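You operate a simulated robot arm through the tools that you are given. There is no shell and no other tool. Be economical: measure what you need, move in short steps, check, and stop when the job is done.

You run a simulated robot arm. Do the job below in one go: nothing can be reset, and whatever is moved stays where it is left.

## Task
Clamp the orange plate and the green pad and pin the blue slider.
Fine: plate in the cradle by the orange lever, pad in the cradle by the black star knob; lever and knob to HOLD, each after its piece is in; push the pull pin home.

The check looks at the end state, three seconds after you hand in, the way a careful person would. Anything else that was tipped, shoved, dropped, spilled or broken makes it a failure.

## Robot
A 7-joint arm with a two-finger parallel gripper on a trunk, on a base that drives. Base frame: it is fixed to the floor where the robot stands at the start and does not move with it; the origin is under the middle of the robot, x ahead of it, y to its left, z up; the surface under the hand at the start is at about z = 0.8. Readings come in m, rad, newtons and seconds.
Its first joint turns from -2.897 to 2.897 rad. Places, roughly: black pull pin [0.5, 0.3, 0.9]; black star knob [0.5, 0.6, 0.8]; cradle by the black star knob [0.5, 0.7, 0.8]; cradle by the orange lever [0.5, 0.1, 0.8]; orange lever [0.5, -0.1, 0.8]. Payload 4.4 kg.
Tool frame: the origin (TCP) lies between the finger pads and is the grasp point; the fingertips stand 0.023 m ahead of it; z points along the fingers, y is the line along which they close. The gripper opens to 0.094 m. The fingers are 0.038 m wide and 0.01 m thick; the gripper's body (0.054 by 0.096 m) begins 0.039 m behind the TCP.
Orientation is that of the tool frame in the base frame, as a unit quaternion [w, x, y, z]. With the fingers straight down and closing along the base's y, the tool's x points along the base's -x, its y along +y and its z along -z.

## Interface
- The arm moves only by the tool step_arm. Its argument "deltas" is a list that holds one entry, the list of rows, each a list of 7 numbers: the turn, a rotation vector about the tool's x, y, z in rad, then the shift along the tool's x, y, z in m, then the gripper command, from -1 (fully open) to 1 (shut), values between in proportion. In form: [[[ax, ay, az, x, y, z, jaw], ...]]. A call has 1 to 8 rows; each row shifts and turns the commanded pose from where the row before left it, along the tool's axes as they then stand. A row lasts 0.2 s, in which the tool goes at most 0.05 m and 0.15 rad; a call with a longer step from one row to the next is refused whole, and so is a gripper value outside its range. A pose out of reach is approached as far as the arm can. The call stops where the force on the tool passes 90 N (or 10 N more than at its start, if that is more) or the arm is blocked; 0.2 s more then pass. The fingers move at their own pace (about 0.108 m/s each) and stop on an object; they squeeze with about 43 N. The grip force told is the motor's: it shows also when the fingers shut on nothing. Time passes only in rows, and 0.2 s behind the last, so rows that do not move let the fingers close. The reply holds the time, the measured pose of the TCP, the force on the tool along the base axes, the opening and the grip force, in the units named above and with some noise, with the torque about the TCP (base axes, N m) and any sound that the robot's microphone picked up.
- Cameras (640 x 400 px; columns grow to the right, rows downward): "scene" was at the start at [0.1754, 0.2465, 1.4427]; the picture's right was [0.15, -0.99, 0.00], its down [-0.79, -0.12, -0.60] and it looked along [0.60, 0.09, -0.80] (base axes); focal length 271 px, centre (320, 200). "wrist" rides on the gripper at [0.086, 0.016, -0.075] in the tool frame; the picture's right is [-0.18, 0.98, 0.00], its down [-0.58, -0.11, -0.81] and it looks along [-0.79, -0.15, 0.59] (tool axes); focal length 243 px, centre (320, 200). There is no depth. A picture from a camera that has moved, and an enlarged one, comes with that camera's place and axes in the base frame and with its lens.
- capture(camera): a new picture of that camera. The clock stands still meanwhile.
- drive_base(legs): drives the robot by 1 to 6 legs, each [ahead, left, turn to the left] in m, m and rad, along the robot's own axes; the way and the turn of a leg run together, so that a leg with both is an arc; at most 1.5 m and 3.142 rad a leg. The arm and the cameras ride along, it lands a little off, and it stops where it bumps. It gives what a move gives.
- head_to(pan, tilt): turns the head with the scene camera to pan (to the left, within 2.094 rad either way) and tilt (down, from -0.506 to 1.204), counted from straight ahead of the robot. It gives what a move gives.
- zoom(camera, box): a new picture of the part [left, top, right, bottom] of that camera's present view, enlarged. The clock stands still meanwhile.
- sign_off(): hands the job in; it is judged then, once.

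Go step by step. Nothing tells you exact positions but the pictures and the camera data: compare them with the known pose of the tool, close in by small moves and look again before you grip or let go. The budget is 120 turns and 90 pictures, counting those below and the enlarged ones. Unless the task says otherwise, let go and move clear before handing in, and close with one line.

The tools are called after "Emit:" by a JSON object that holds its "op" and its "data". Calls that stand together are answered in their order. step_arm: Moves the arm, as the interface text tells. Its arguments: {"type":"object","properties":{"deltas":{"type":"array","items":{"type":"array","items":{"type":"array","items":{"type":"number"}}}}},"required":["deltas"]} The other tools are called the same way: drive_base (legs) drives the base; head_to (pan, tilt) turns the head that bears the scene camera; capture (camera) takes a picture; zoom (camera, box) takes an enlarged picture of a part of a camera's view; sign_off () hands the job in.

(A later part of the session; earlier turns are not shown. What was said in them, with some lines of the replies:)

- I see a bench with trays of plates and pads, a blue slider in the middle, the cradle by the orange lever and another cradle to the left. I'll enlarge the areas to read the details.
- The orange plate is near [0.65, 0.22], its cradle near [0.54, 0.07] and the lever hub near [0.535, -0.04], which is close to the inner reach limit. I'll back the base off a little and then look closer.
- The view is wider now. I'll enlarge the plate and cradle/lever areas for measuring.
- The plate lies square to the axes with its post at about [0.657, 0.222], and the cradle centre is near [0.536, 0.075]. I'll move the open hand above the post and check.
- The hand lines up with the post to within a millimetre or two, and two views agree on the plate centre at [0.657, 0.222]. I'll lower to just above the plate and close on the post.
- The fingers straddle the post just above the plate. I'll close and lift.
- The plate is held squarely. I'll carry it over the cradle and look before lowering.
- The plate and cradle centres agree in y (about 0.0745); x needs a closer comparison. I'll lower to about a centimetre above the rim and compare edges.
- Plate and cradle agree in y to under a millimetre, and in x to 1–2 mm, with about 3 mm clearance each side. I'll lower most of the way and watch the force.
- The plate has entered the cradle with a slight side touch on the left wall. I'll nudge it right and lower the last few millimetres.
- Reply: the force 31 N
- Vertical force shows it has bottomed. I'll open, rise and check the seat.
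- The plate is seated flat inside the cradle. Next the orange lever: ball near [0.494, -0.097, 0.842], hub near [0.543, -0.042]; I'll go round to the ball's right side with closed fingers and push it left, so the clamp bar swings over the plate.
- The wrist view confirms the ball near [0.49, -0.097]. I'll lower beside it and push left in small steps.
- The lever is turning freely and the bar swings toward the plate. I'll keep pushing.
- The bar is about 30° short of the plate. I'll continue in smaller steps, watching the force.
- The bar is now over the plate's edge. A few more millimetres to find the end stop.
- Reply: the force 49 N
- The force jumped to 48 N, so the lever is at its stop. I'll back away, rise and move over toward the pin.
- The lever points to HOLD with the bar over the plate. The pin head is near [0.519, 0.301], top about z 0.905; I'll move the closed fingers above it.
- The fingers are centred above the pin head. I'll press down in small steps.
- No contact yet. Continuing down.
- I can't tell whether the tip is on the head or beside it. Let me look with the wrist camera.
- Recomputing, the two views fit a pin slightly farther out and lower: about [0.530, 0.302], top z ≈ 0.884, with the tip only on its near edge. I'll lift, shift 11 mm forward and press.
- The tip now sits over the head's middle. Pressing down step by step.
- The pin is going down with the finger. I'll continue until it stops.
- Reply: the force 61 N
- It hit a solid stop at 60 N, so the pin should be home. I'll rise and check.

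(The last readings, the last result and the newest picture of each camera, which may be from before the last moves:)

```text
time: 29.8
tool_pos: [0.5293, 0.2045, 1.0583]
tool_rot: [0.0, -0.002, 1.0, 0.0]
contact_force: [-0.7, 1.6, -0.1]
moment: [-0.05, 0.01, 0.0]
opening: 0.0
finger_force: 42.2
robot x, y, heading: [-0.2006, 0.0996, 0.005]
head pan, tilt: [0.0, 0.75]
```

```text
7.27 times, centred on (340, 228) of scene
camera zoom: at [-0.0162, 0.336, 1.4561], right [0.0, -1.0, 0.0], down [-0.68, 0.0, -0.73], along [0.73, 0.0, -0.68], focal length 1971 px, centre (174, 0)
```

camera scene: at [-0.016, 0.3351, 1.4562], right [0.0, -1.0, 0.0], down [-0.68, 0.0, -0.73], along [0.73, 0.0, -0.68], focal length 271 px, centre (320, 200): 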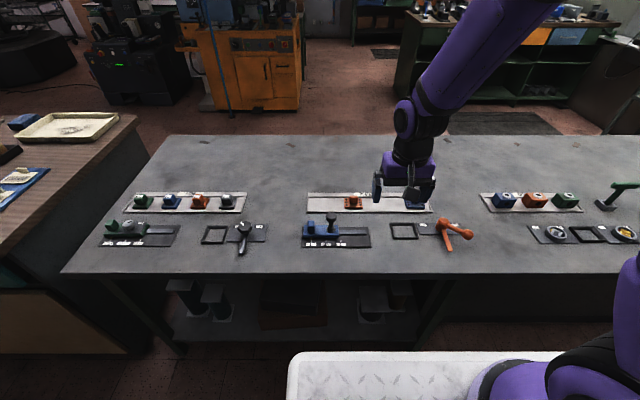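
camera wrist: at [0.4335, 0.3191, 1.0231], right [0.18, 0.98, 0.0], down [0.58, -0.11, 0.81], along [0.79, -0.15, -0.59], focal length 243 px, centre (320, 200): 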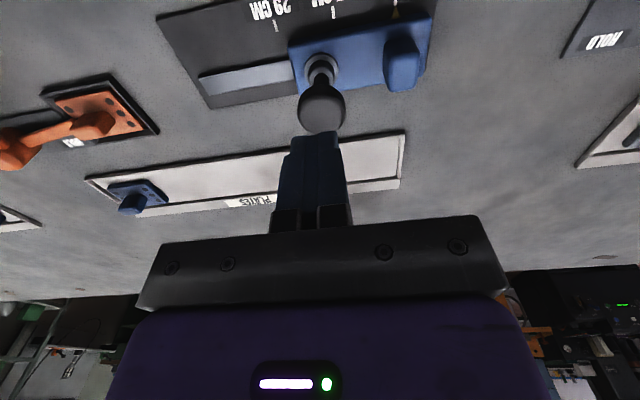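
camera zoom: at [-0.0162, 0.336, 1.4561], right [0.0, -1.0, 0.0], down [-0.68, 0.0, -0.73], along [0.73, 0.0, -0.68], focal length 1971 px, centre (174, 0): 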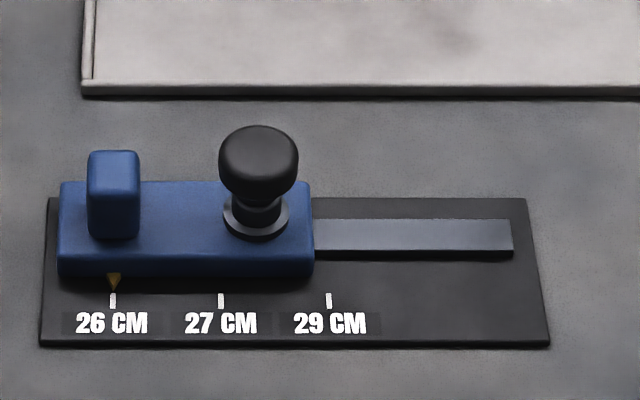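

The pin head now sits down on the collar: home. Next I'll strafe left about half a metre to work on the green pad.

Emit:
{"op": "drive_base", "data": {"legs": [[0, 0.5, 0]]}}

Emit:
{"op": "capture", "data": {"camera": "scene"}}

```text
time: 32.7
tool_pos: [0.529, 0.7001, 1.059]
tool_rot: [0.0, 0.0, 1.0, 0.0]
contact_force: [-0.6, 1.2, -0.5]
moment: [0.03, -0.01, 0.04]
opening: 0.0
finger_force: 42.0
robot x, y, heading: [-0.2012, 0.5958, 0.006]
head pan, tilt: [0.0, 0.75]
```

```text
50 pictures are left
camera scene: at [-0.0171, 0.8316, 1.4562], right [0.0, -1.0, 0.0], down [-0.68, 0.0, -0.73], along [0.73, 0.0, -0.68], focal length 271 px, centre (320, 200)
```

scene: 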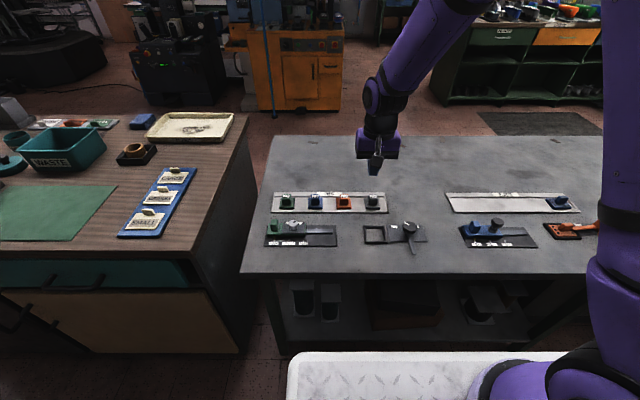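

I'm in place. Enlarging the pad tray and the cradle with the star knob.

Emit:
{"op": "zoom", "data": {"camera": "scene", "box": [265, 180, 345, 230]}}

Emit:
{"op": "zoom", "data": {"camera": "scene", "box": [355, 210, 435, 260]}}

```text
8.00 times, centred on (305, 205) of scene
camera zoom: at [-0.0171, 0.8316, 1.4562], right [0.0, -1.0, 0.0], down [-0.68, 0.0, -0.73], along [0.73, 0.0, -0.68], focal length 2168 px, centre (440, 160)
```

zoom: 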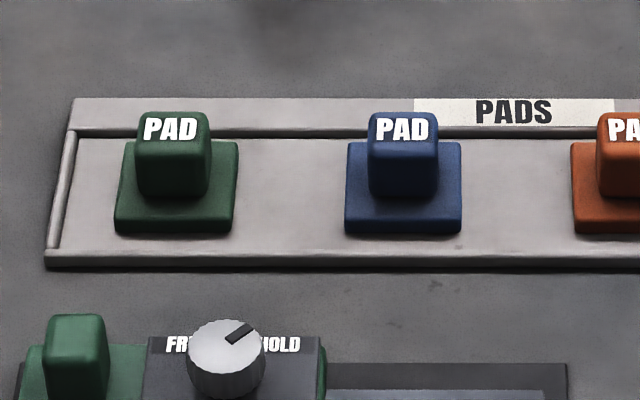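

```text
8.00 times, centred on (395, 235) of scene
camera zoom: at [-0.0171, 0.8316, 1.4562], right [0.0, -1.0, 0.0], down [-0.68, 0.0, -0.73], along [0.73, 0.0, -0.68], focal length 2168 px, centre (-280, -80)
```

zoom: 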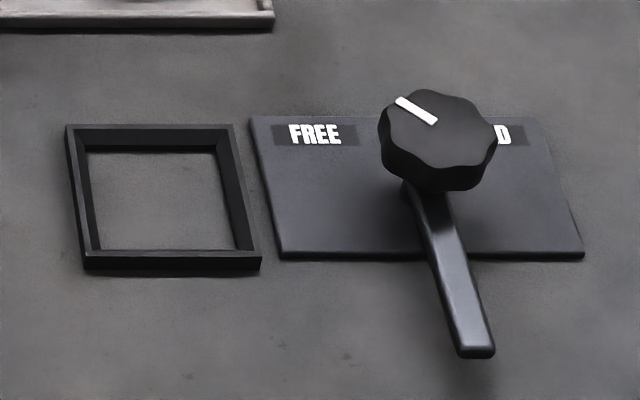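

The green pad is about [0.657, 0.945]; the knob's mark points to FREE and needs a clockwise turn to HOLD. I'll move the hand above the pad with fingers part open.

Emit:
{"op": "step_arm", "data": {"deltas": [[[0, 0, 0, -0.02125, 0.0408, 0, -0.2], [0, 0, 0, -0.02125, 0.0408, 0, -0.2], [0, 0, 0, -0.02125, 0.0408, 0, -0.2], [0, 0, 0, -0.02125, 0.0408, 0, -0.2], [0, 0, 0, -0.02125, 0.0408, 0, -0.2], [0, 0, 0, -0.02125, 0.0408, 0, -0.2], [0, 0, 0, 0, 0, 0.045, -0.2], [0, 0, 0, 0, 0, 0.045, -0.2]]]}}

Emit:
{"op": "step_arm", "data": {"deltas": [[[0, 0, 0, 0, 0, 0.04, -0.2], [0, 0, 0, 0, 0, 0, -0.2]]]}}

Emit:
{"op": "capture", "data": {"camera": "wrist"}}

Emit:
{"op": "zoom", "data": {"camera": "scene", "box": [255, 165, 335, 215]}}

```text
time: 34.5
tool_pos: [0.6567, 0.9463, 0.97]
tool_rot: [0.001, -0.002, 1.0, 0.0]
contact_force: [-0.8, -0.1, 0.8]
moment: [0.02, -0.01, 0.03]
opening: 0.0567
finger_force: 0.1
robot x, y, heading: [-0.2036, 0.5969, 0.003]
head pan, tilt: [0.0, 0.75]
```

```text
time: 35.1
tool_pos: [0.6571, 0.9458, 0.93]
tool_rot: [0.0, 0.0, 1.0, 0.0]
contact_force: [0.6, -0.6, 0.1]
moment: [0.0, 0.02, -0.02]
opening: 0.0566
finger_force: 0.1
robot x, y, heading: [-0.197, 0.5935, -0.003]
head pan, tilt: [0.0, 0.75]
```

```text
47 pictures are left
camera wrist: at [0.5699, 0.9619, 1.0036], right [0.18, 0.98, 0.0], down [0.58, -0.11, 0.81], along [0.79, -0.15, -0.59], focal length 243 px, centre (320, 200)
```

wrist: 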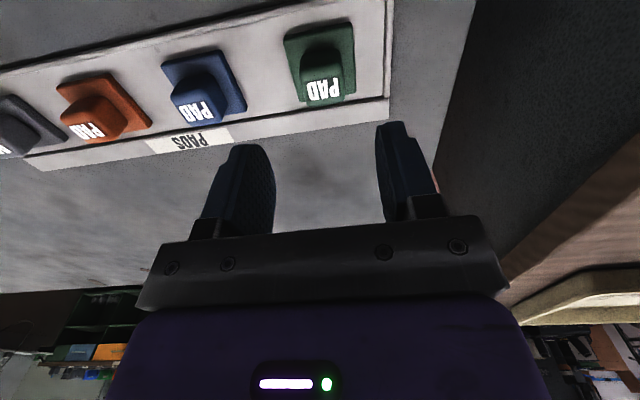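

```text
8.00 times, centred on (295, 190) of scene
camera zoom: at [-0.0171, 0.8316, 1.4562], right [0.0, -1.0, 0.0], down [-0.68, 0.0, -0.73], along [0.73, 0.0, -0.68], focal length 2168 px, centre (520, 280)
```

zoom: 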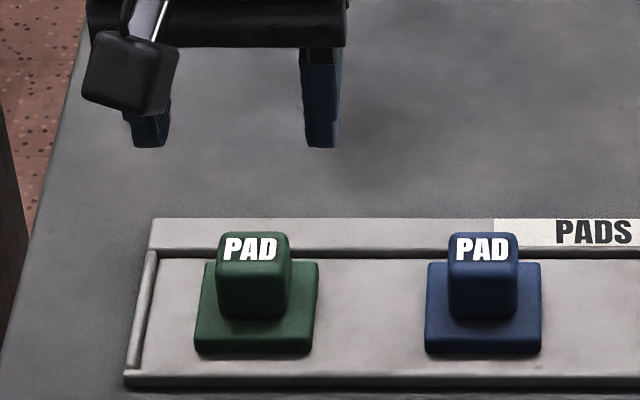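

The hand is centred over the green pad's post. Lowering and checking before closing.

Emit:
{"op": "step_arm", "data": {"deltas": [[[0, 0, 0, 0, -0.0005, 0.04, -0.2], [0, 0, 0, 0, 0, 0.03, -0.2], [0, 0, 0, 0, 0, 0.014, -0.2], [0, 0, 0, 0, 0, 0, -0.2]]]}}

Emit:
{"op": "zoom", "data": {"camera": "scene", "box": [255, 165, 335, 215]}}

```text
time: 36.1
tool_pos: [0.6562, 0.9456, 0.8451]
tool_rot: [0.0, -0.001, 1.0, 0.0]
contact_force: [0.4, 0.4, 1.1]
moment: [0.03, 0.01, 0.01]
opening: 0.0563
finger_force: 0.1
robot x, y, heading: [-0.1995, 0.594, -0.002]
head pan, tilt: [0.0, 0.75]
```

```text
8.00 times, centred on (295, 190) of scene
camera zoom: at [-0.0171, 0.8316, 1.4562], right [0.0, -1.0, 0.0], down [-0.68, 0.0, -0.73], along [0.73, 0.0, -0.68], focal length 2168 px, centre (520, 280)
```

zoom: 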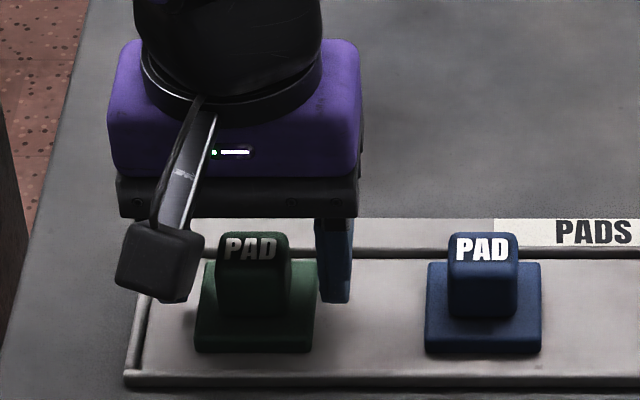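

The fingers straddle the post evenly. Closing and lifting.

Emit:
{"op": "step_arm", "data": {"deltas": [[[0, 0, 0, 0, 0, 0, 1], [0, 0, 0, 0, 0, 0, 1], [0, 0, 0, 0, 0, 0, 1], [0, 0, 0, 0, 0, -0.03, 1], [0, 0, 0, 0, 0, -0.04, 1], [0, 0, 0, 0, 0, -0.02, 1]]]}}

Emit:
{"op": "capture", "data": {"camera": "wrist"}}

```text
time: 37.5
tool_pos: [0.6569, 0.9455, 0.935]
tool_rot: [0.0, -0.002, 1.0, 0.0]
contact_force: [0.1, 0.1, -1.6]
moment: [-0.01, 0.01, 0.0]
opening: 0.0291
finger_force: 43.5
robot x, y, heading: [-0.2013, 0.5977, 0.0]
head pan, tilt: [0.0, 0.75]
```

```text
44 pictures are left
camera wrist: at [0.57, 0.9618, 1.0094], right [0.18, 0.98, 0.0], down [0.58, -0.11, 0.81], along [0.79, -0.15, -0.59], focal length 243 px, centre (320, 200)
```

wrist: 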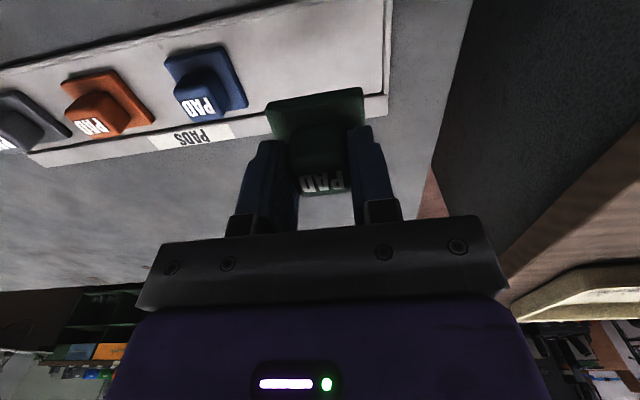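

The pad is held squarely. The cradle centre works out near [0.522, 0.6625]; I'll carry it there at height.

Emit:
{"op": "step_arm", "data": {"deltas": [[[0, 0, 0, 0, 0, -0.02, 1], [0, 0, 0, 0.0193, -0.0404, 0, 1], [0, 0, 0, 0.0193, -0.0404, 0, 1], [0, 0, 0, 0.0193, -0.0404, 0, 1], [0, 0, 0, 0.0193, -0.0404, 0, 1], [0, 0, 0, 0.0193, -0.0404, 0, 1], [0, 0, 0, 0.0193, -0.0404, 0, 1], [0, 0, 0, 0.0193, -0.0404, 0, 1]]]}}

Emit:
{"op": "step_arm", "data": {"deltas": [[[0, 0, 0, 0, 0, 0.03, 1], [0, 0, 0, 0, 0, 0.03, 1], [0, 0, 0, 0, 0, 0.023, 1], [0, 0, 0, 0, 0, 0, 1]]]}}

Emit:
{"op": "zoom", "data": {"camera": "scene", "box": [350, 205, 410, 245]}}

Emit:
{"op": "zoom", "data": {"camera": "wrist", "box": [200, 0, 440, 160]}}

```text
time: 39.3
tool_pos: [0.5211, 0.6622, 0.9562]
tool_rot: [0.0, -0.002, 1.0, -0.001]
contact_force: [0.1, 0.7, -1.3]
moment: [-0.06, 0.0, -0.01]
opening: 0.0293
finger_force: 43.2
robot x, y, heading: [-0.2046, 0.5975, 0.004]
head pan, tilt: [0.0, 0.75]
```

```text
time: 40.3
tool_pos: [0.5209, 0.6616, 0.8717]
tool_rot: [0.0, -0.001, 1.0, 0.001]
contact_force: [-0.1, -0.1, -0.7]
moment: [-0.02, -0.02, -0.03]
opening: 0.0291
finger_force: 43.2
robot x, y, heading: [-0.201, 0.5973, 0.003]
head pan, tilt: [0.0, 0.75]
```

```text
10.00 times, centred on (380, 225) of scene
camera zoom: at [-0.0171, 0.8316, 1.4562], right [0.0, -1.0, 0.0], down [-0.68, 0.0, -0.73], along [0.73, 0.0, -0.68], focal length 2710 px, centre (-280, -50)
```

zoom: 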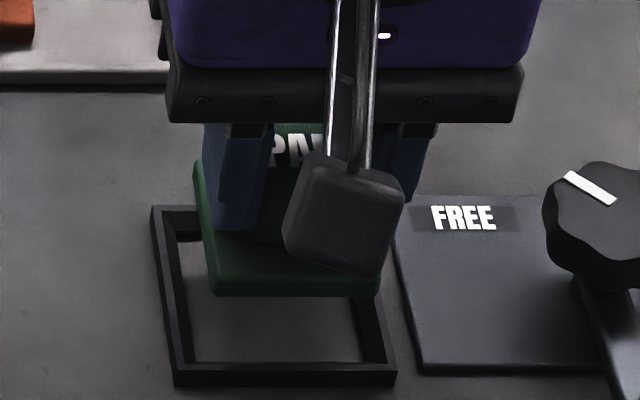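

```text
2.50 times, centred on (320, 80) of wrist
camera zoom: at [0.4355, 0.6779, 0.9457], right [0.18, 0.98, 0.0], down [0.58, -0.11, 0.81], along [0.79, -0.15, -0.59], focal length 606 px, centre (320, 500)
```

zoom: 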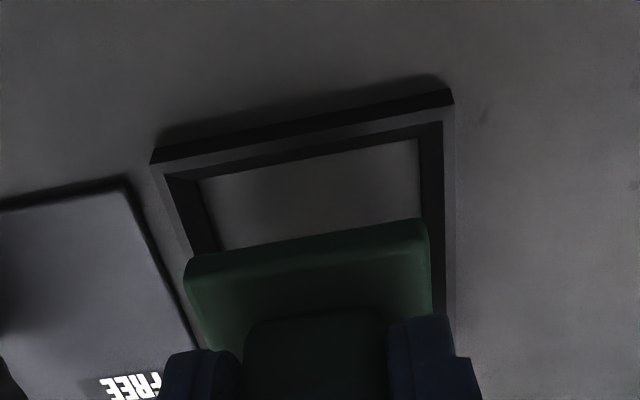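

The pad is about 2 mm too far and 1.5 mm too far right of the cradle centre. I'll correct that and lower.

Emit:
{"op": "step_arm", "data": {"deltas": [[[0, 0, 0, 0.0022, 0.0017, 0, 1], [0, 0, 0, 0, 0, 0.01, 1], [0, 0, 0, 0, 0, 0.01, 1], [0, 0, 0, 0, 0, 0.005, 1], [0, 0, 0, 0, 0, 0, 1]]]}}

Emit:
{"op": "zoom", "data": {"camera": "scene", "box": [350, 205, 410, 245]}}

```text
time: 41.5
tool_pos: [0.5197, 0.6644, 0.8476]
tool_rot: [0.0, -0.001, 1.0, 0.0]
contact_force: [0.1, -1.0, -0.5]
moment: [0.0, 0.02, -0.01]
opening: 0.0293
finger_force: 42.5
robot x, y, heading: [-0.2058, 0.5966, -0.0]
head pan, tilt: [0.0, 0.75]
```

```text
10.00 times, centred on (380, 225) of scene
camera zoom: at [-0.0171, 0.8316, 1.4562], right [0.0, -1.0, 0.0], down [-0.68, 0.0, -0.73], along [0.73, 0.0, -0.68], focal length 2710 px, centre (-280, -50)
```

zoom: 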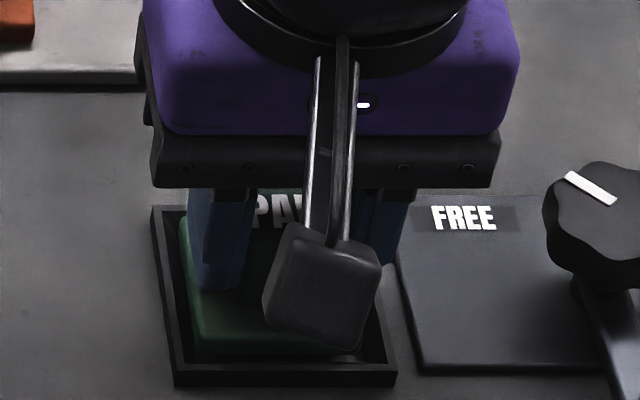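

It's inside the cradle without touching the walls. Lowering to the floor.

Emit:
{"op": "step_arm", "data": {"deltas": [[[0, 0, 0, 0, 0, 0.002, 1], [0, 0, 0, 0, 0, 0.002, 1], [0, 0, 0, 0, 0, 0.001, 1], [0, 0, 0, 0, 0, 0, 1]]]}}

```text
time: 42.5
tool_pos: [0.5206, 0.6629, 0.8427]
tool_rot: [0.0, -0.001, 1.0, 0.0]
contact_force: [1.0, -7.4, 1.3]
moment: [-0.22, -0.04, -0.16]
opening: 0.029
finger_force: 43.0
robot x, y, heading: [-0.2018, 0.597, 0.002]
head pan, tilt: [0.0, 0.75]
```

Emit:
{"op": "step_arm", "data": {"deltas": [[[0, 0, 0, 0, -0.0015, 0, 1], [0, 0, 0, 0, 0, 0.001, 1], [0, 0, 0, 0, 0, 0.001, 1], [0, 0, 0, 0, 0, 0, 1]]]}}

```text
time: 43.5
tool_pos: [0.519, 0.6628, 0.8427]
tool_rot: [0.001, -0.002, 1.0, 0.0]
contact_force: [0.1, -0.7, 31.9]
moment: [-0.01, 0.05, 0.0]
opening: 0.0294
finger_force: 42.7
robot x, y, heading: [-0.1998, 0.5997, -0.0]
head pan, tilt: [0.0, 0.75]
```

It's on the floor of the cradle. Releasing, rising and stepping aside to check.

Emit:
{"op": "step_arm", "data": {"deltas": [[[0, 0, 0, 0, 0, -0.001, -0.1], [0, 0, 0, 0, 0, 0, -0.1], [0, 0, 0, 0, 0, 0, -0.1], [0, 0, 0, 0, 0, -0.04, -0.1], [0, 0, 0, 0, 0, -0.05, -0.1], [0, 0, 0, 0, 0, -0.045, -0.1], [0, 0, 0, 0, 0.045, 0, -0.1], [0, 0, 0, 0, 0.045, 0, -0.1]]]}}

Emit:
{"op": "zoom", "data": {"camera": "scene", "box": [355, 205, 435, 260]}}

```text
time: 45.3
tool_pos: [0.5193, 0.7514, 0.977]
tool_rot: [0.0, 0.0, 1.0, -0.001]
contact_force: [0.0, -0.1, -0.7]
moment: [0.05, 0.02, 0.02]
opening: 0.0518
finger_force: 0.2
robot x, y, heading: [-0.2007, 0.6002, -0.0]
head pan, tilt: [0.0, 0.75]
```

```text
7.27 times, centred on (395, 232) of scene
camera zoom: at [-0.0167, 0.8307, 1.4563], right [0.0, -1.0, 0.0], down [-0.68, 0.0, -0.73], along [0.73, 0.0, -0.68], focal length 1971 px, centre (-226, -36)
```

zoom: 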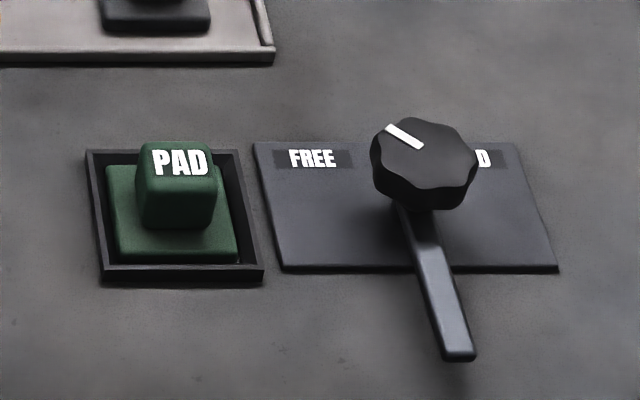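

The green pad is seated. Triangulating puts the knob top at about [0.525, 0.561, 0.84]. I'll go above it, open wider and pre-turn the hand 45° anticlockwise so there's room for the clockwise turn.

Emit:
{"op": "step_arm", "data": {"deltas": [[[0, 0, 0, -0.0015, -0.0476, 0, -0.6], [0, 0, 0, -0.0015, -0.0476, 0, -0.6], [0, 0, 0, -0.0015, -0.0476, 0, -0.6], [0, 0, 0, -0.0015, -0.0476, 0, -0.6]]]}}

Emit:
{"op": "step_arm", "data": {"deltas": [[[0, 0, -0.131, 0, 0, 0, -0.6], [0, 0, -0.131, 0, 0, 0, -0.6], [0, 0, -0.131, 0, 0, 0, -0.6], [0, 0, -0.131, 0, 0, 0, -0.6], [0, 0, -0.131, 0, 0, 0, -0.6], [0, 0, -0.131, 0, 0, 0, -0.6], [0, 0, 0, 0, 0, 0.04, -0.6], [0, 0, 0, 0, 0, 0, -0.6]]]}}

Emit:
{"op": "zoom", "data": {"camera": "scene", "box": [360, 190, 440, 245]}}

Emit:
{"op": "capture", "data": {"camera": "wrist"}}

```text
time: 46.3
tool_pos: [0.5252, 0.5627, 0.9761]
tool_rot: [0.0, -0.002, 1.0, 0.0]
contact_force: [0.5, 0.9, -0.3]
moment: [-0.06, 0.01, 0.03]
opening: 0.0753
finger_force: 0.0
robot x, y, heading: [-0.1981, 0.5958, 0.005]
head pan, tilt: [0.0, 0.75]
```

```text
time: 48.1
tool_pos: [0.5261, 0.5613, 0.9364]
tool_rot: [0.0, -0.385, 0.923, 0.0]
contact_force: [0.4, -0.7, 1.4]
moment: [-0.02, 0.02, 0.03]
opening: 0.0751
finger_force: 0.1
robot x, y, heading: [-0.2027, 0.5928, 0.002]
head pan, tilt: [0.0, 0.75]
```

```text
7.27 times, centred on (400, 218) of scene
camera zoom: at [-0.0172, 0.8316, 1.4562], right [0.0, -1.0, 0.0], down [-0.68, 0.0, -0.73], along [0.73, 0.0, -0.68], focal length 1971 px, centre (-262, 73)
```

zoom: 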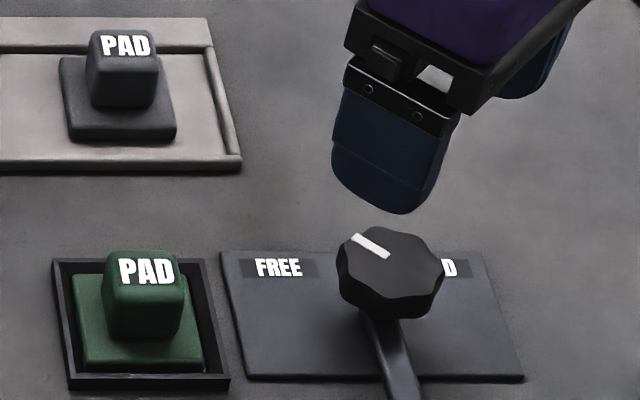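

```text
38 pictures are left
camera wrist: at [0.454, 0.5123, 1.0105], right [-0.57, 0.82, 0.0], down [0.49, 0.34, 0.81], along [0.66, 0.46, -0.59], focal length 243 px, centre (320, 200)
```

wrist: 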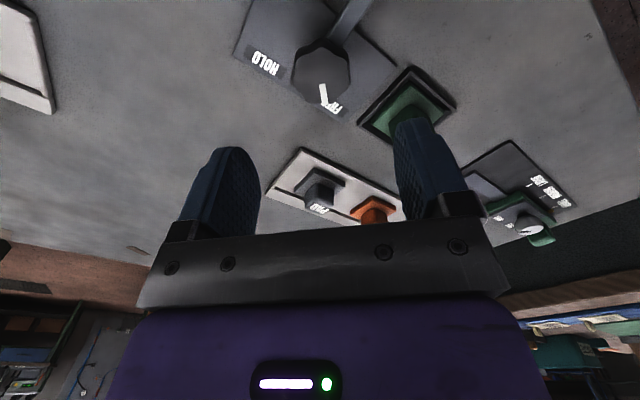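

The hand is aligned over the knob to a few millimetres. Lowering around it.

Emit:
{"op": "step_arm", "data": {"deltas": [[[0, 0, 0, 0, 0, 0.04, -0.6], [0, 0, 0, 0, 0, 0.03, -0.6], [0, 0, 0, 0, 0, 0.016, -0.6], [0, 0, 0, 0, 0, 0, -0.6]]]}}

Emit:
{"op": "zoom", "data": {"camera": "scene", "box": [360, 190, 440, 245]}}

Emit:
{"op": "zoom", "data": {"camera": "wrist", "box": [180, 50, 480, 240]}}

```text
time: 49.1
tool_pos: [0.5247, 0.5616, 0.8504]
tool_rot: [0.0, -0.384, 0.923, 0.0]
contact_force: [0.2, -0.3, -0.1]
moment: [0.04, 0.01, 0.03]
opening: 0.0754
finger_force: 0.1
robot x, y, heading: [-0.2047, 0.5951, 0.007]
head pan, tilt: [0.0, 0.75]
```

```text
7.27 times, centred on (400, 218) of scene
camera zoom: at [-0.0172, 0.8316, 1.4562], right [0.0, -1.0, 0.0], down [-0.68, 0.0, -0.73], along [0.73, 0.0, -0.68], focal length 1971 px, centre (-262, 73)
```

zoom: 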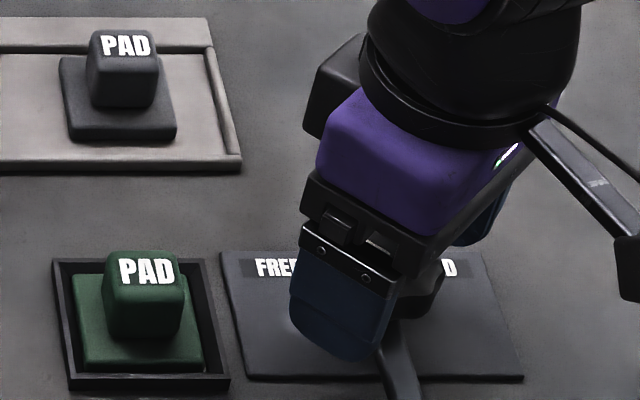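

```text
2.11 times, centred on (330, 145) of wrist
camera zoom: at [0.453, 0.5121, 0.9247], right [-0.57, 0.82, 0.0], down [0.49, 0.34, 0.81], along [0.66, 0.46, -0.59], focal length 511 px, centre (299, 316)
```

zoom: 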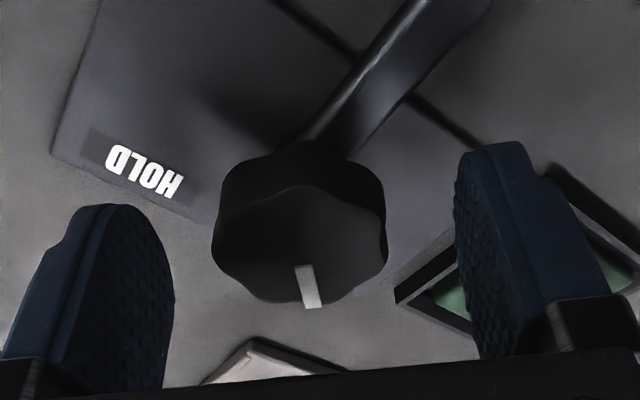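

The knob sits between the fingers, slightly toward one. I'll shift 3 mm, close, and begin the clockwise turn.

Emit:
{"op": "step_arm", "data": {"deltas": [[[0, 0, 0, 0, -0.003, 0, -0.3], [0, 0, 0, 0, 0, 0, 1], [0, 0, 0, 0, 0, 0, 1], [0, 0, 0, 0, 0, 0, 1]]]}}

Emit:
{"op": "step_arm", "data": {"deltas": [[[0, 0, 0.13, 0, 0, 0, 1], [0, 0, 0.13, 0, 0, 0, 1], [0, 0, 0.13, 0, 0, 0, 1]]]}}

Emit:
{"op": "zoom", "data": {"camera": "scene", "box": [360, 190, 440, 260]}}

```text
time: 50.1
tool_pos: [0.5244, 0.5625, 0.8501]
tool_rot: [-0.001, -0.385, 0.923, 0.0]
contact_force: [-28.3, 24.7, -2.8]
moment: [0.52, 0.47, -0.05]
opening: 0.0407
finger_force: 45.1
robot x, y, heading: [-0.1989, 0.5923, 0.003]
head pan, tilt: [0.0, 0.75]
```

```text
time: 50.9
tool_pos: [0.5251, 0.5615, 0.8508]
tool_rot: [-0.001, -0.199, 0.98, 0.0]
contact_force: [-38.6, 35.7, -3.0]
moment: [0.63, 0.09, 0.02]
opening: 0.0403
finger_force: 45.0
robot x, y, heading: [-0.2022, 0.5961, -0.0]
head pan, tilt: [0.0, 0.75]
```

```text
5.71 times, centred on (400, 225) of scene
camera zoom: at [-0.0185, 0.833, 1.4562], right [0.0, -1.0, 0.0], down [-0.68, 0.0, -0.73], along [0.73, 0.0, -0.68], focal length 1549 px, centre (-137, 57)
```

zoom: 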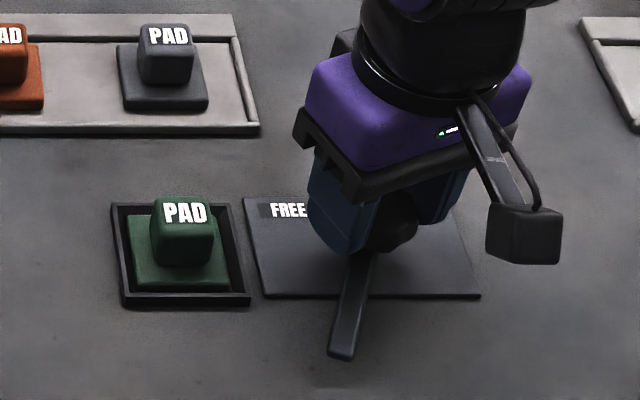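

The knob turns and the bar is swinging. My 3 mm shift created a side load, so I'll take it out and keep turning.

Emit:
{"op": "step_arm", "data": {"deltas": [[[0, 0, 0, 0.0014, 0.0031, 0, 1], [0, 0, 0.13, 0, 0, 0, 1], [0, 0, 0.13, 0, 0, 0, 1], [0, 0, 0.13, 0, 0, 0, 1], [0, 0, 0.13, 0, 0, 0, 1]]]}}

Emit:
{"op": "zoom", "data": {"camera": "scene", "box": [360, 190, 440, 260]}}

```text
time: 52.1
tool_pos: [0.5255, 0.5621, 0.8507]
tool_rot: [-0.001, 0.061, 0.998, 0.001]
contact_force: [-20.9, 16.6, -3.2]
moment: [0.31, 1.25, 0.03]
opening: 0.0405
finger_force: 45.3
robot x, y, heading: [-0.2032, 0.5965, 0.002]
head pan, tilt: [0.0, 0.75]
```

```text
5.71 times, centred on (400, 225) of scene
camera zoom: at [-0.0175, 0.832, 1.4562], right [0.0, -1.0, 0.0], down [-0.68, 0.0, -0.73], along [0.73, 0.0, -0.68], focal length 1549 px, centre (-137, 57)
```

zoom: 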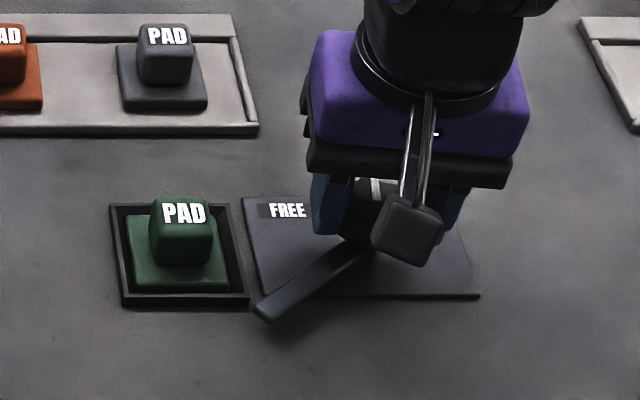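

About 50° done. Continuing.

Emit:
{"op": "step_arm", "data": {"deltas": [[[0, 0, 0.13, 0.001, 0.0015, 0, 1], [0, 0, 0.13, 0, 0, 0, 1], [0, 0, 0.13, 0, 0, 0, 1], [0, 0, 0.1, 0, 0, 0, 1]]]}}

Emit:
{"op": "zoom", "data": {"camera": "scene", "box": [360, 190, 440, 260]}}

```text
time: 53.1
tool_pos: [0.5248, 0.5619, 0.8505]
tool_rot: [0.001, 0.304, 0.953, 0.0]
contact_force: [-10.2, -16.9, -5.3]
moment: [-1.11, -0.64, 0.01]
opening: 0.0405
finger_force: 44.8
robot x, y, heading: [-0.2032, 0.5945, -0.001]
head pan, tilt: [0.0, 0.75]
```

```text
5.71 times, centred on (400, 225) of scene
camera zoom: at [-0.0172, 0.8308, 1.4563], right [0.0, -1.0, 0.0], down [-0.68, 0.0, -0.73], along [0.73, 0.0, -0.68], focal length 1549 px, centre (-137, 57)
```

zoom: 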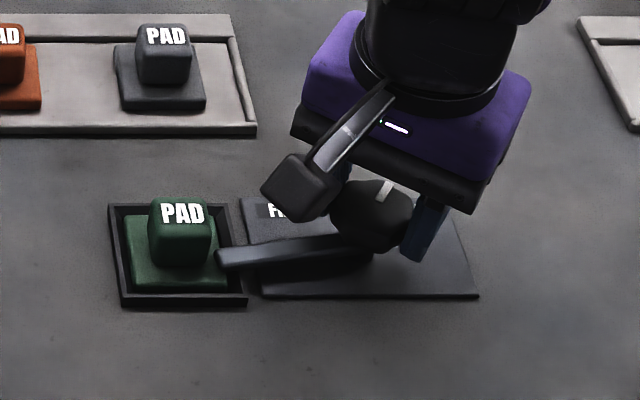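

About 80° done; a bit more to reach the stop.

Emit:
{"op": "step_arm", "data": {"deltas": [[[0, 0, 0.09, 0, 0, 0, 1], [0, 0, 0.08, 0, 0, 0, 1], [0, 0, 0, 0, 0, 0, 1]]]}}

Emit:
{"op": "zoom", "data": {"camera": "scene", "box": [360, 200, 440, 260]}}

```text
time: 53.9
tool_pos: [0.5254, 0.5623, 0.85]
tool_rot: [0.0, 0.382, 0.924, -0.001]
contact_force: [-2.6, -31.0, -2.1]
moment: [-1.08, -0.24, 0.03]
opening: 0.0404
finger_force: 44.7
robot x, y, heading: [-0.2051, 0.5921, 0.002]
head pan, tilt: [0.0, 0.75]
```

```text
6.67 times, centred on (400, 230) of scene
camera zoom: at [-0.017, 0.8303, 1.4564], right [0.0, -1.0, 0.0], down [-0.68, 0.0, -0.73], along [0.73, 0.0, -0.68], focal length 1807 px, centre (-213, 0)
```

zoom: 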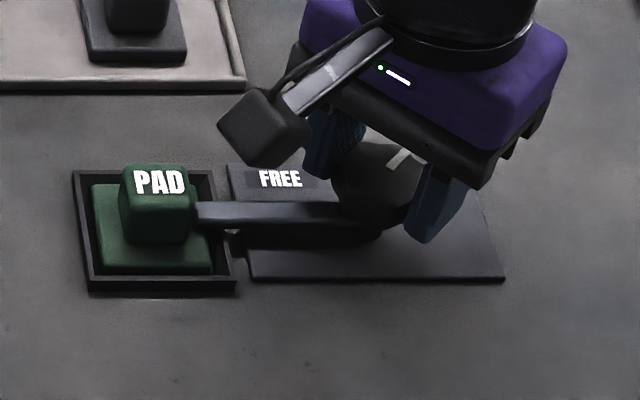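

The knob has turned 90° without a stop yet. I'll try a little further while watching the torque.

Emit:
{"op": "step_arm", "data": {"deltas": [[[0, 0, 0.05, 0, 0, 0, 1], [0, 0, 0, 0, 0, 0, 1]]]}}

Emit:
{"op": "zoom", "data": {"camera": "scene", "box": [360, 200, 440, 260]}}

```text
time: 54.5
tool_pos: [0.5238, 0.5621, 0.8506]
tool_rot: [-0.001, 0.404, 0.915, -0.001]
contact_force: [-3.8, -33.9, 3.7]
moment: [-0.22, 0.32, 0.63]
opening: 0.0409
finger_force: 45.3
robot x, y, heading: [-0.1992, 0.5938, 0.001]
head pan, tilt: [0.0, 0.75]
```

```text
6.67 times, centred on (400, 230) of scene
camera zoom: at [-0.0173, 0.8303, 1.4565], right [0.0, -1.0, 0.0], down [-0.68, 0.0, -0.73], along [0.73, 0.0, -0.68], focal length 1807 px, centre (-213, 0)
```

zoom: 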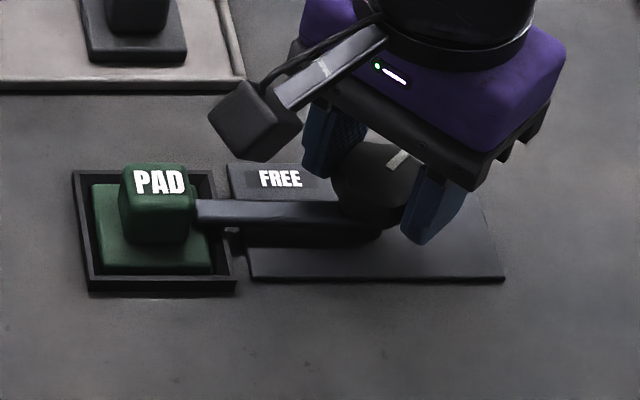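

Torque rose sharply, so the knob is at its HOLD stop. Opening, rising and clearing away.

Emit:
{"op": "step_arm", "data": {"deltas": [[[0, 0, 0, 0, 0, 0, -0.6], [0, 0, 0, 0, 0, 0, -0.6], [0, 0, 0, 0, 0, 0, -0.6], [0, 0, 0, 0, 0, -0.03, -0.6], [0, 0, 0, 0, 0, -0.05, -0.6], [0, 0, 0, 0, 0, -0.05, -0.6], [0, 0, 0, 0, 0, -0.05, -0.6]]]}}

Emit:
{"op": "step_arm", "data": {"deltas": [[[0, 0, -0.13, 0, 0, 0, -0.6], [0, 0, -0.13, 0, 0, 0, -0.6], [0, 0, -0.13, 0, 0, 0, -0.6], [0, 0, -0.13, 0, 0, 0, -0.6], [0, 0, -0.13, 0, 0, 0, -0.6], [0, 0, -0.13, 0, 0, 0, -0.6], [0, 0, 0, 0, -0.05, 0, -0.6], [0, 0, 0, 0, -0.05, 0, -0.6]]]}}

Emit:
{"op": "zoom", "data": {"camera": "scene", "box": [360, 200, 440, 260]}}

Emit:
{"op": "capture", "data": {"camera": "scene"}}

```text
time: 56.1
tool_pos: [0.5238, 0.563, 1.03]
tool_rot: [-0.001, 0.403, 0.915, 0.0]
contact_force: [1.1, 0.3, -0.8]
moment: [0.04, 0.02, 0.01]
opening: 0.0755
finger_force: 0.0
robot x, y, heading: [-0.2016, 0.5974, 0.009]
head pan, tilt: [0.0, 0.75]
```

```text
time: 57.9
tool_pos: [0.5192, 0.4649, 1.0315]
tool_rot: [0.0, 0.025, 1.0, 0.0]
contact_force: [-0.8, 1.4, 0.7]
moment: [-0.09, 0.04, -0.03]
opening: 0.075
finger_force: 0.1
robot x, y, heading: [-0.2018, 0.5976, 0.003]
head pan, tilt: [0.0, 0.75]
```

```text
6.67 times, centred on (400, 230) of scene
camera zoom: at [-0.0173, 0.8325, 1.4561], right [0.0, -1.0, 0.0], down [-0.68, 0.0, -0.73], along [0.73, 0.0, -0.68], focal length 1807 px, centre (-213, 0)
```

zoom: 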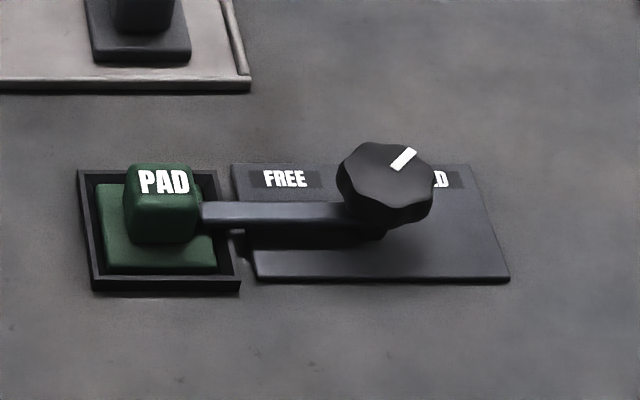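

```text
29 pictures are left
camera scene: at [-0.0173, 0.8325, 1.4561], right [0.0, -1.0, 0.0], down [-0.68, 0.0, -0.73], along [0.73, 0.0, -0.68], focal length 271 px, centre (320, 200)
```

scene: 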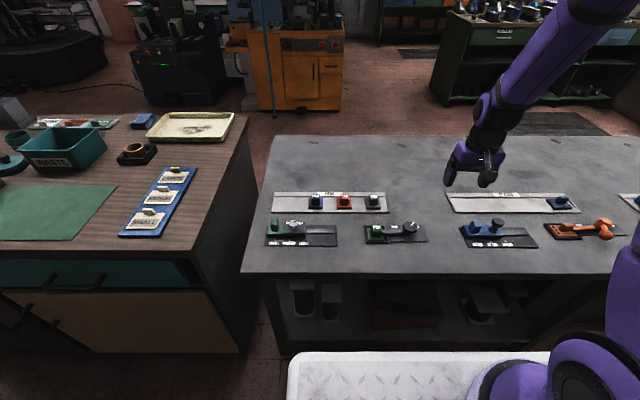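

The pad, bar and knob are in HOLD. I'll double-check the orange lever's final angle and the pin from here.

Emit:
{"op": "zoom", "data": {"camera": "scene", "box": [535, 205, 640, 260]}}

Emit:
{"op": "zoom", "data": {"camera": "scene", "box": [540, 212, 600, 248]}}

Emit:
{"op": "zoom", "data": {"camera": "scene", "box": [455, 205, 545, 255]}}

```text
6.10 times, centred on (588, 232) of scene
camera zoom: at [-0.0173, 0.8325, 1.4561], right [0.0, -1.0, 0.0], down [-0.68, 0.0, -0.73], along [0.73, 0.0, -0.68], focal length 1652 px, centre (-1310, 2)
```

zoom: 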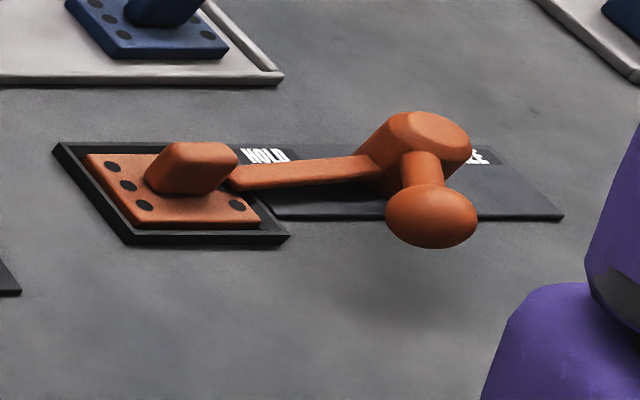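

```text
10.67 times, centred on (570, 230) of scene
camera zoom: at [-0.0173, 0.8325, 1.4561], right [0.0, -1.0, 0.0], down [-0.68, 0.0, -0.73], along [0.73, 0.0, -0.68], focal length 2891 px, centre (-2347, -120)
```

zoom: 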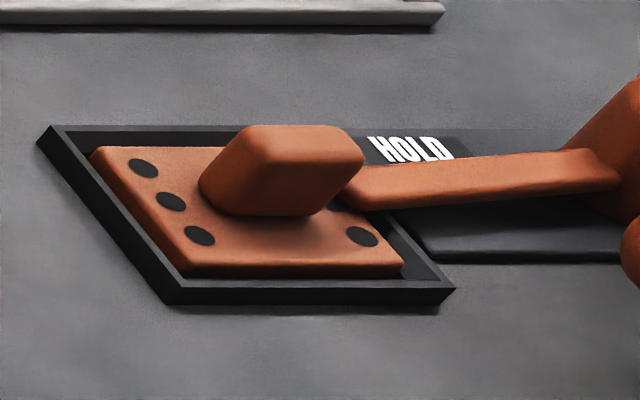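

```text
7.11 times, centred on (500, 230) of scene
camera zoom: at [-0.0173, 0.8325, 1.4561], right [0.0, -1.0, 0.0], down [-0.68, 0.0, -0.73], along [0.73, 0.0, -0.68], focal length 1927 px, centre (-960, -13)
```

zoom: 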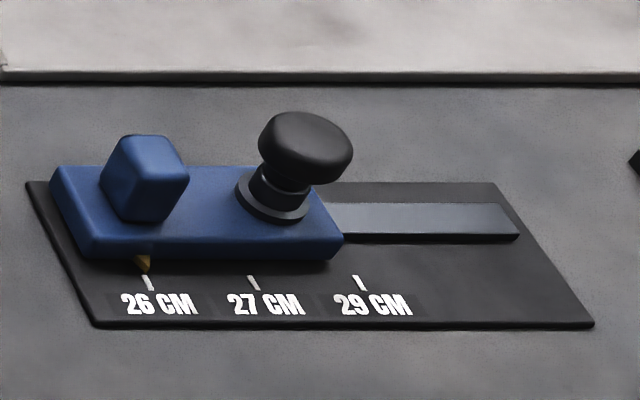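

Everything checks out. The orange plate is under its bar with the lever swung a full 90° to its stop, the pin is seated on its collar with the slider still at its mark, and the pad is under its bar with the knob mark at HOLD. The hand is open and well clear, so I'm handing in.

Emit:
{"op": "sign_off", "data": {}}

```text
The job is handed in.
```

The orange plate and the green pad are each in their cradle with the lever and knob at HOLD, and the pull pin is pushed home in the blue slider. I saw nothing else moved.
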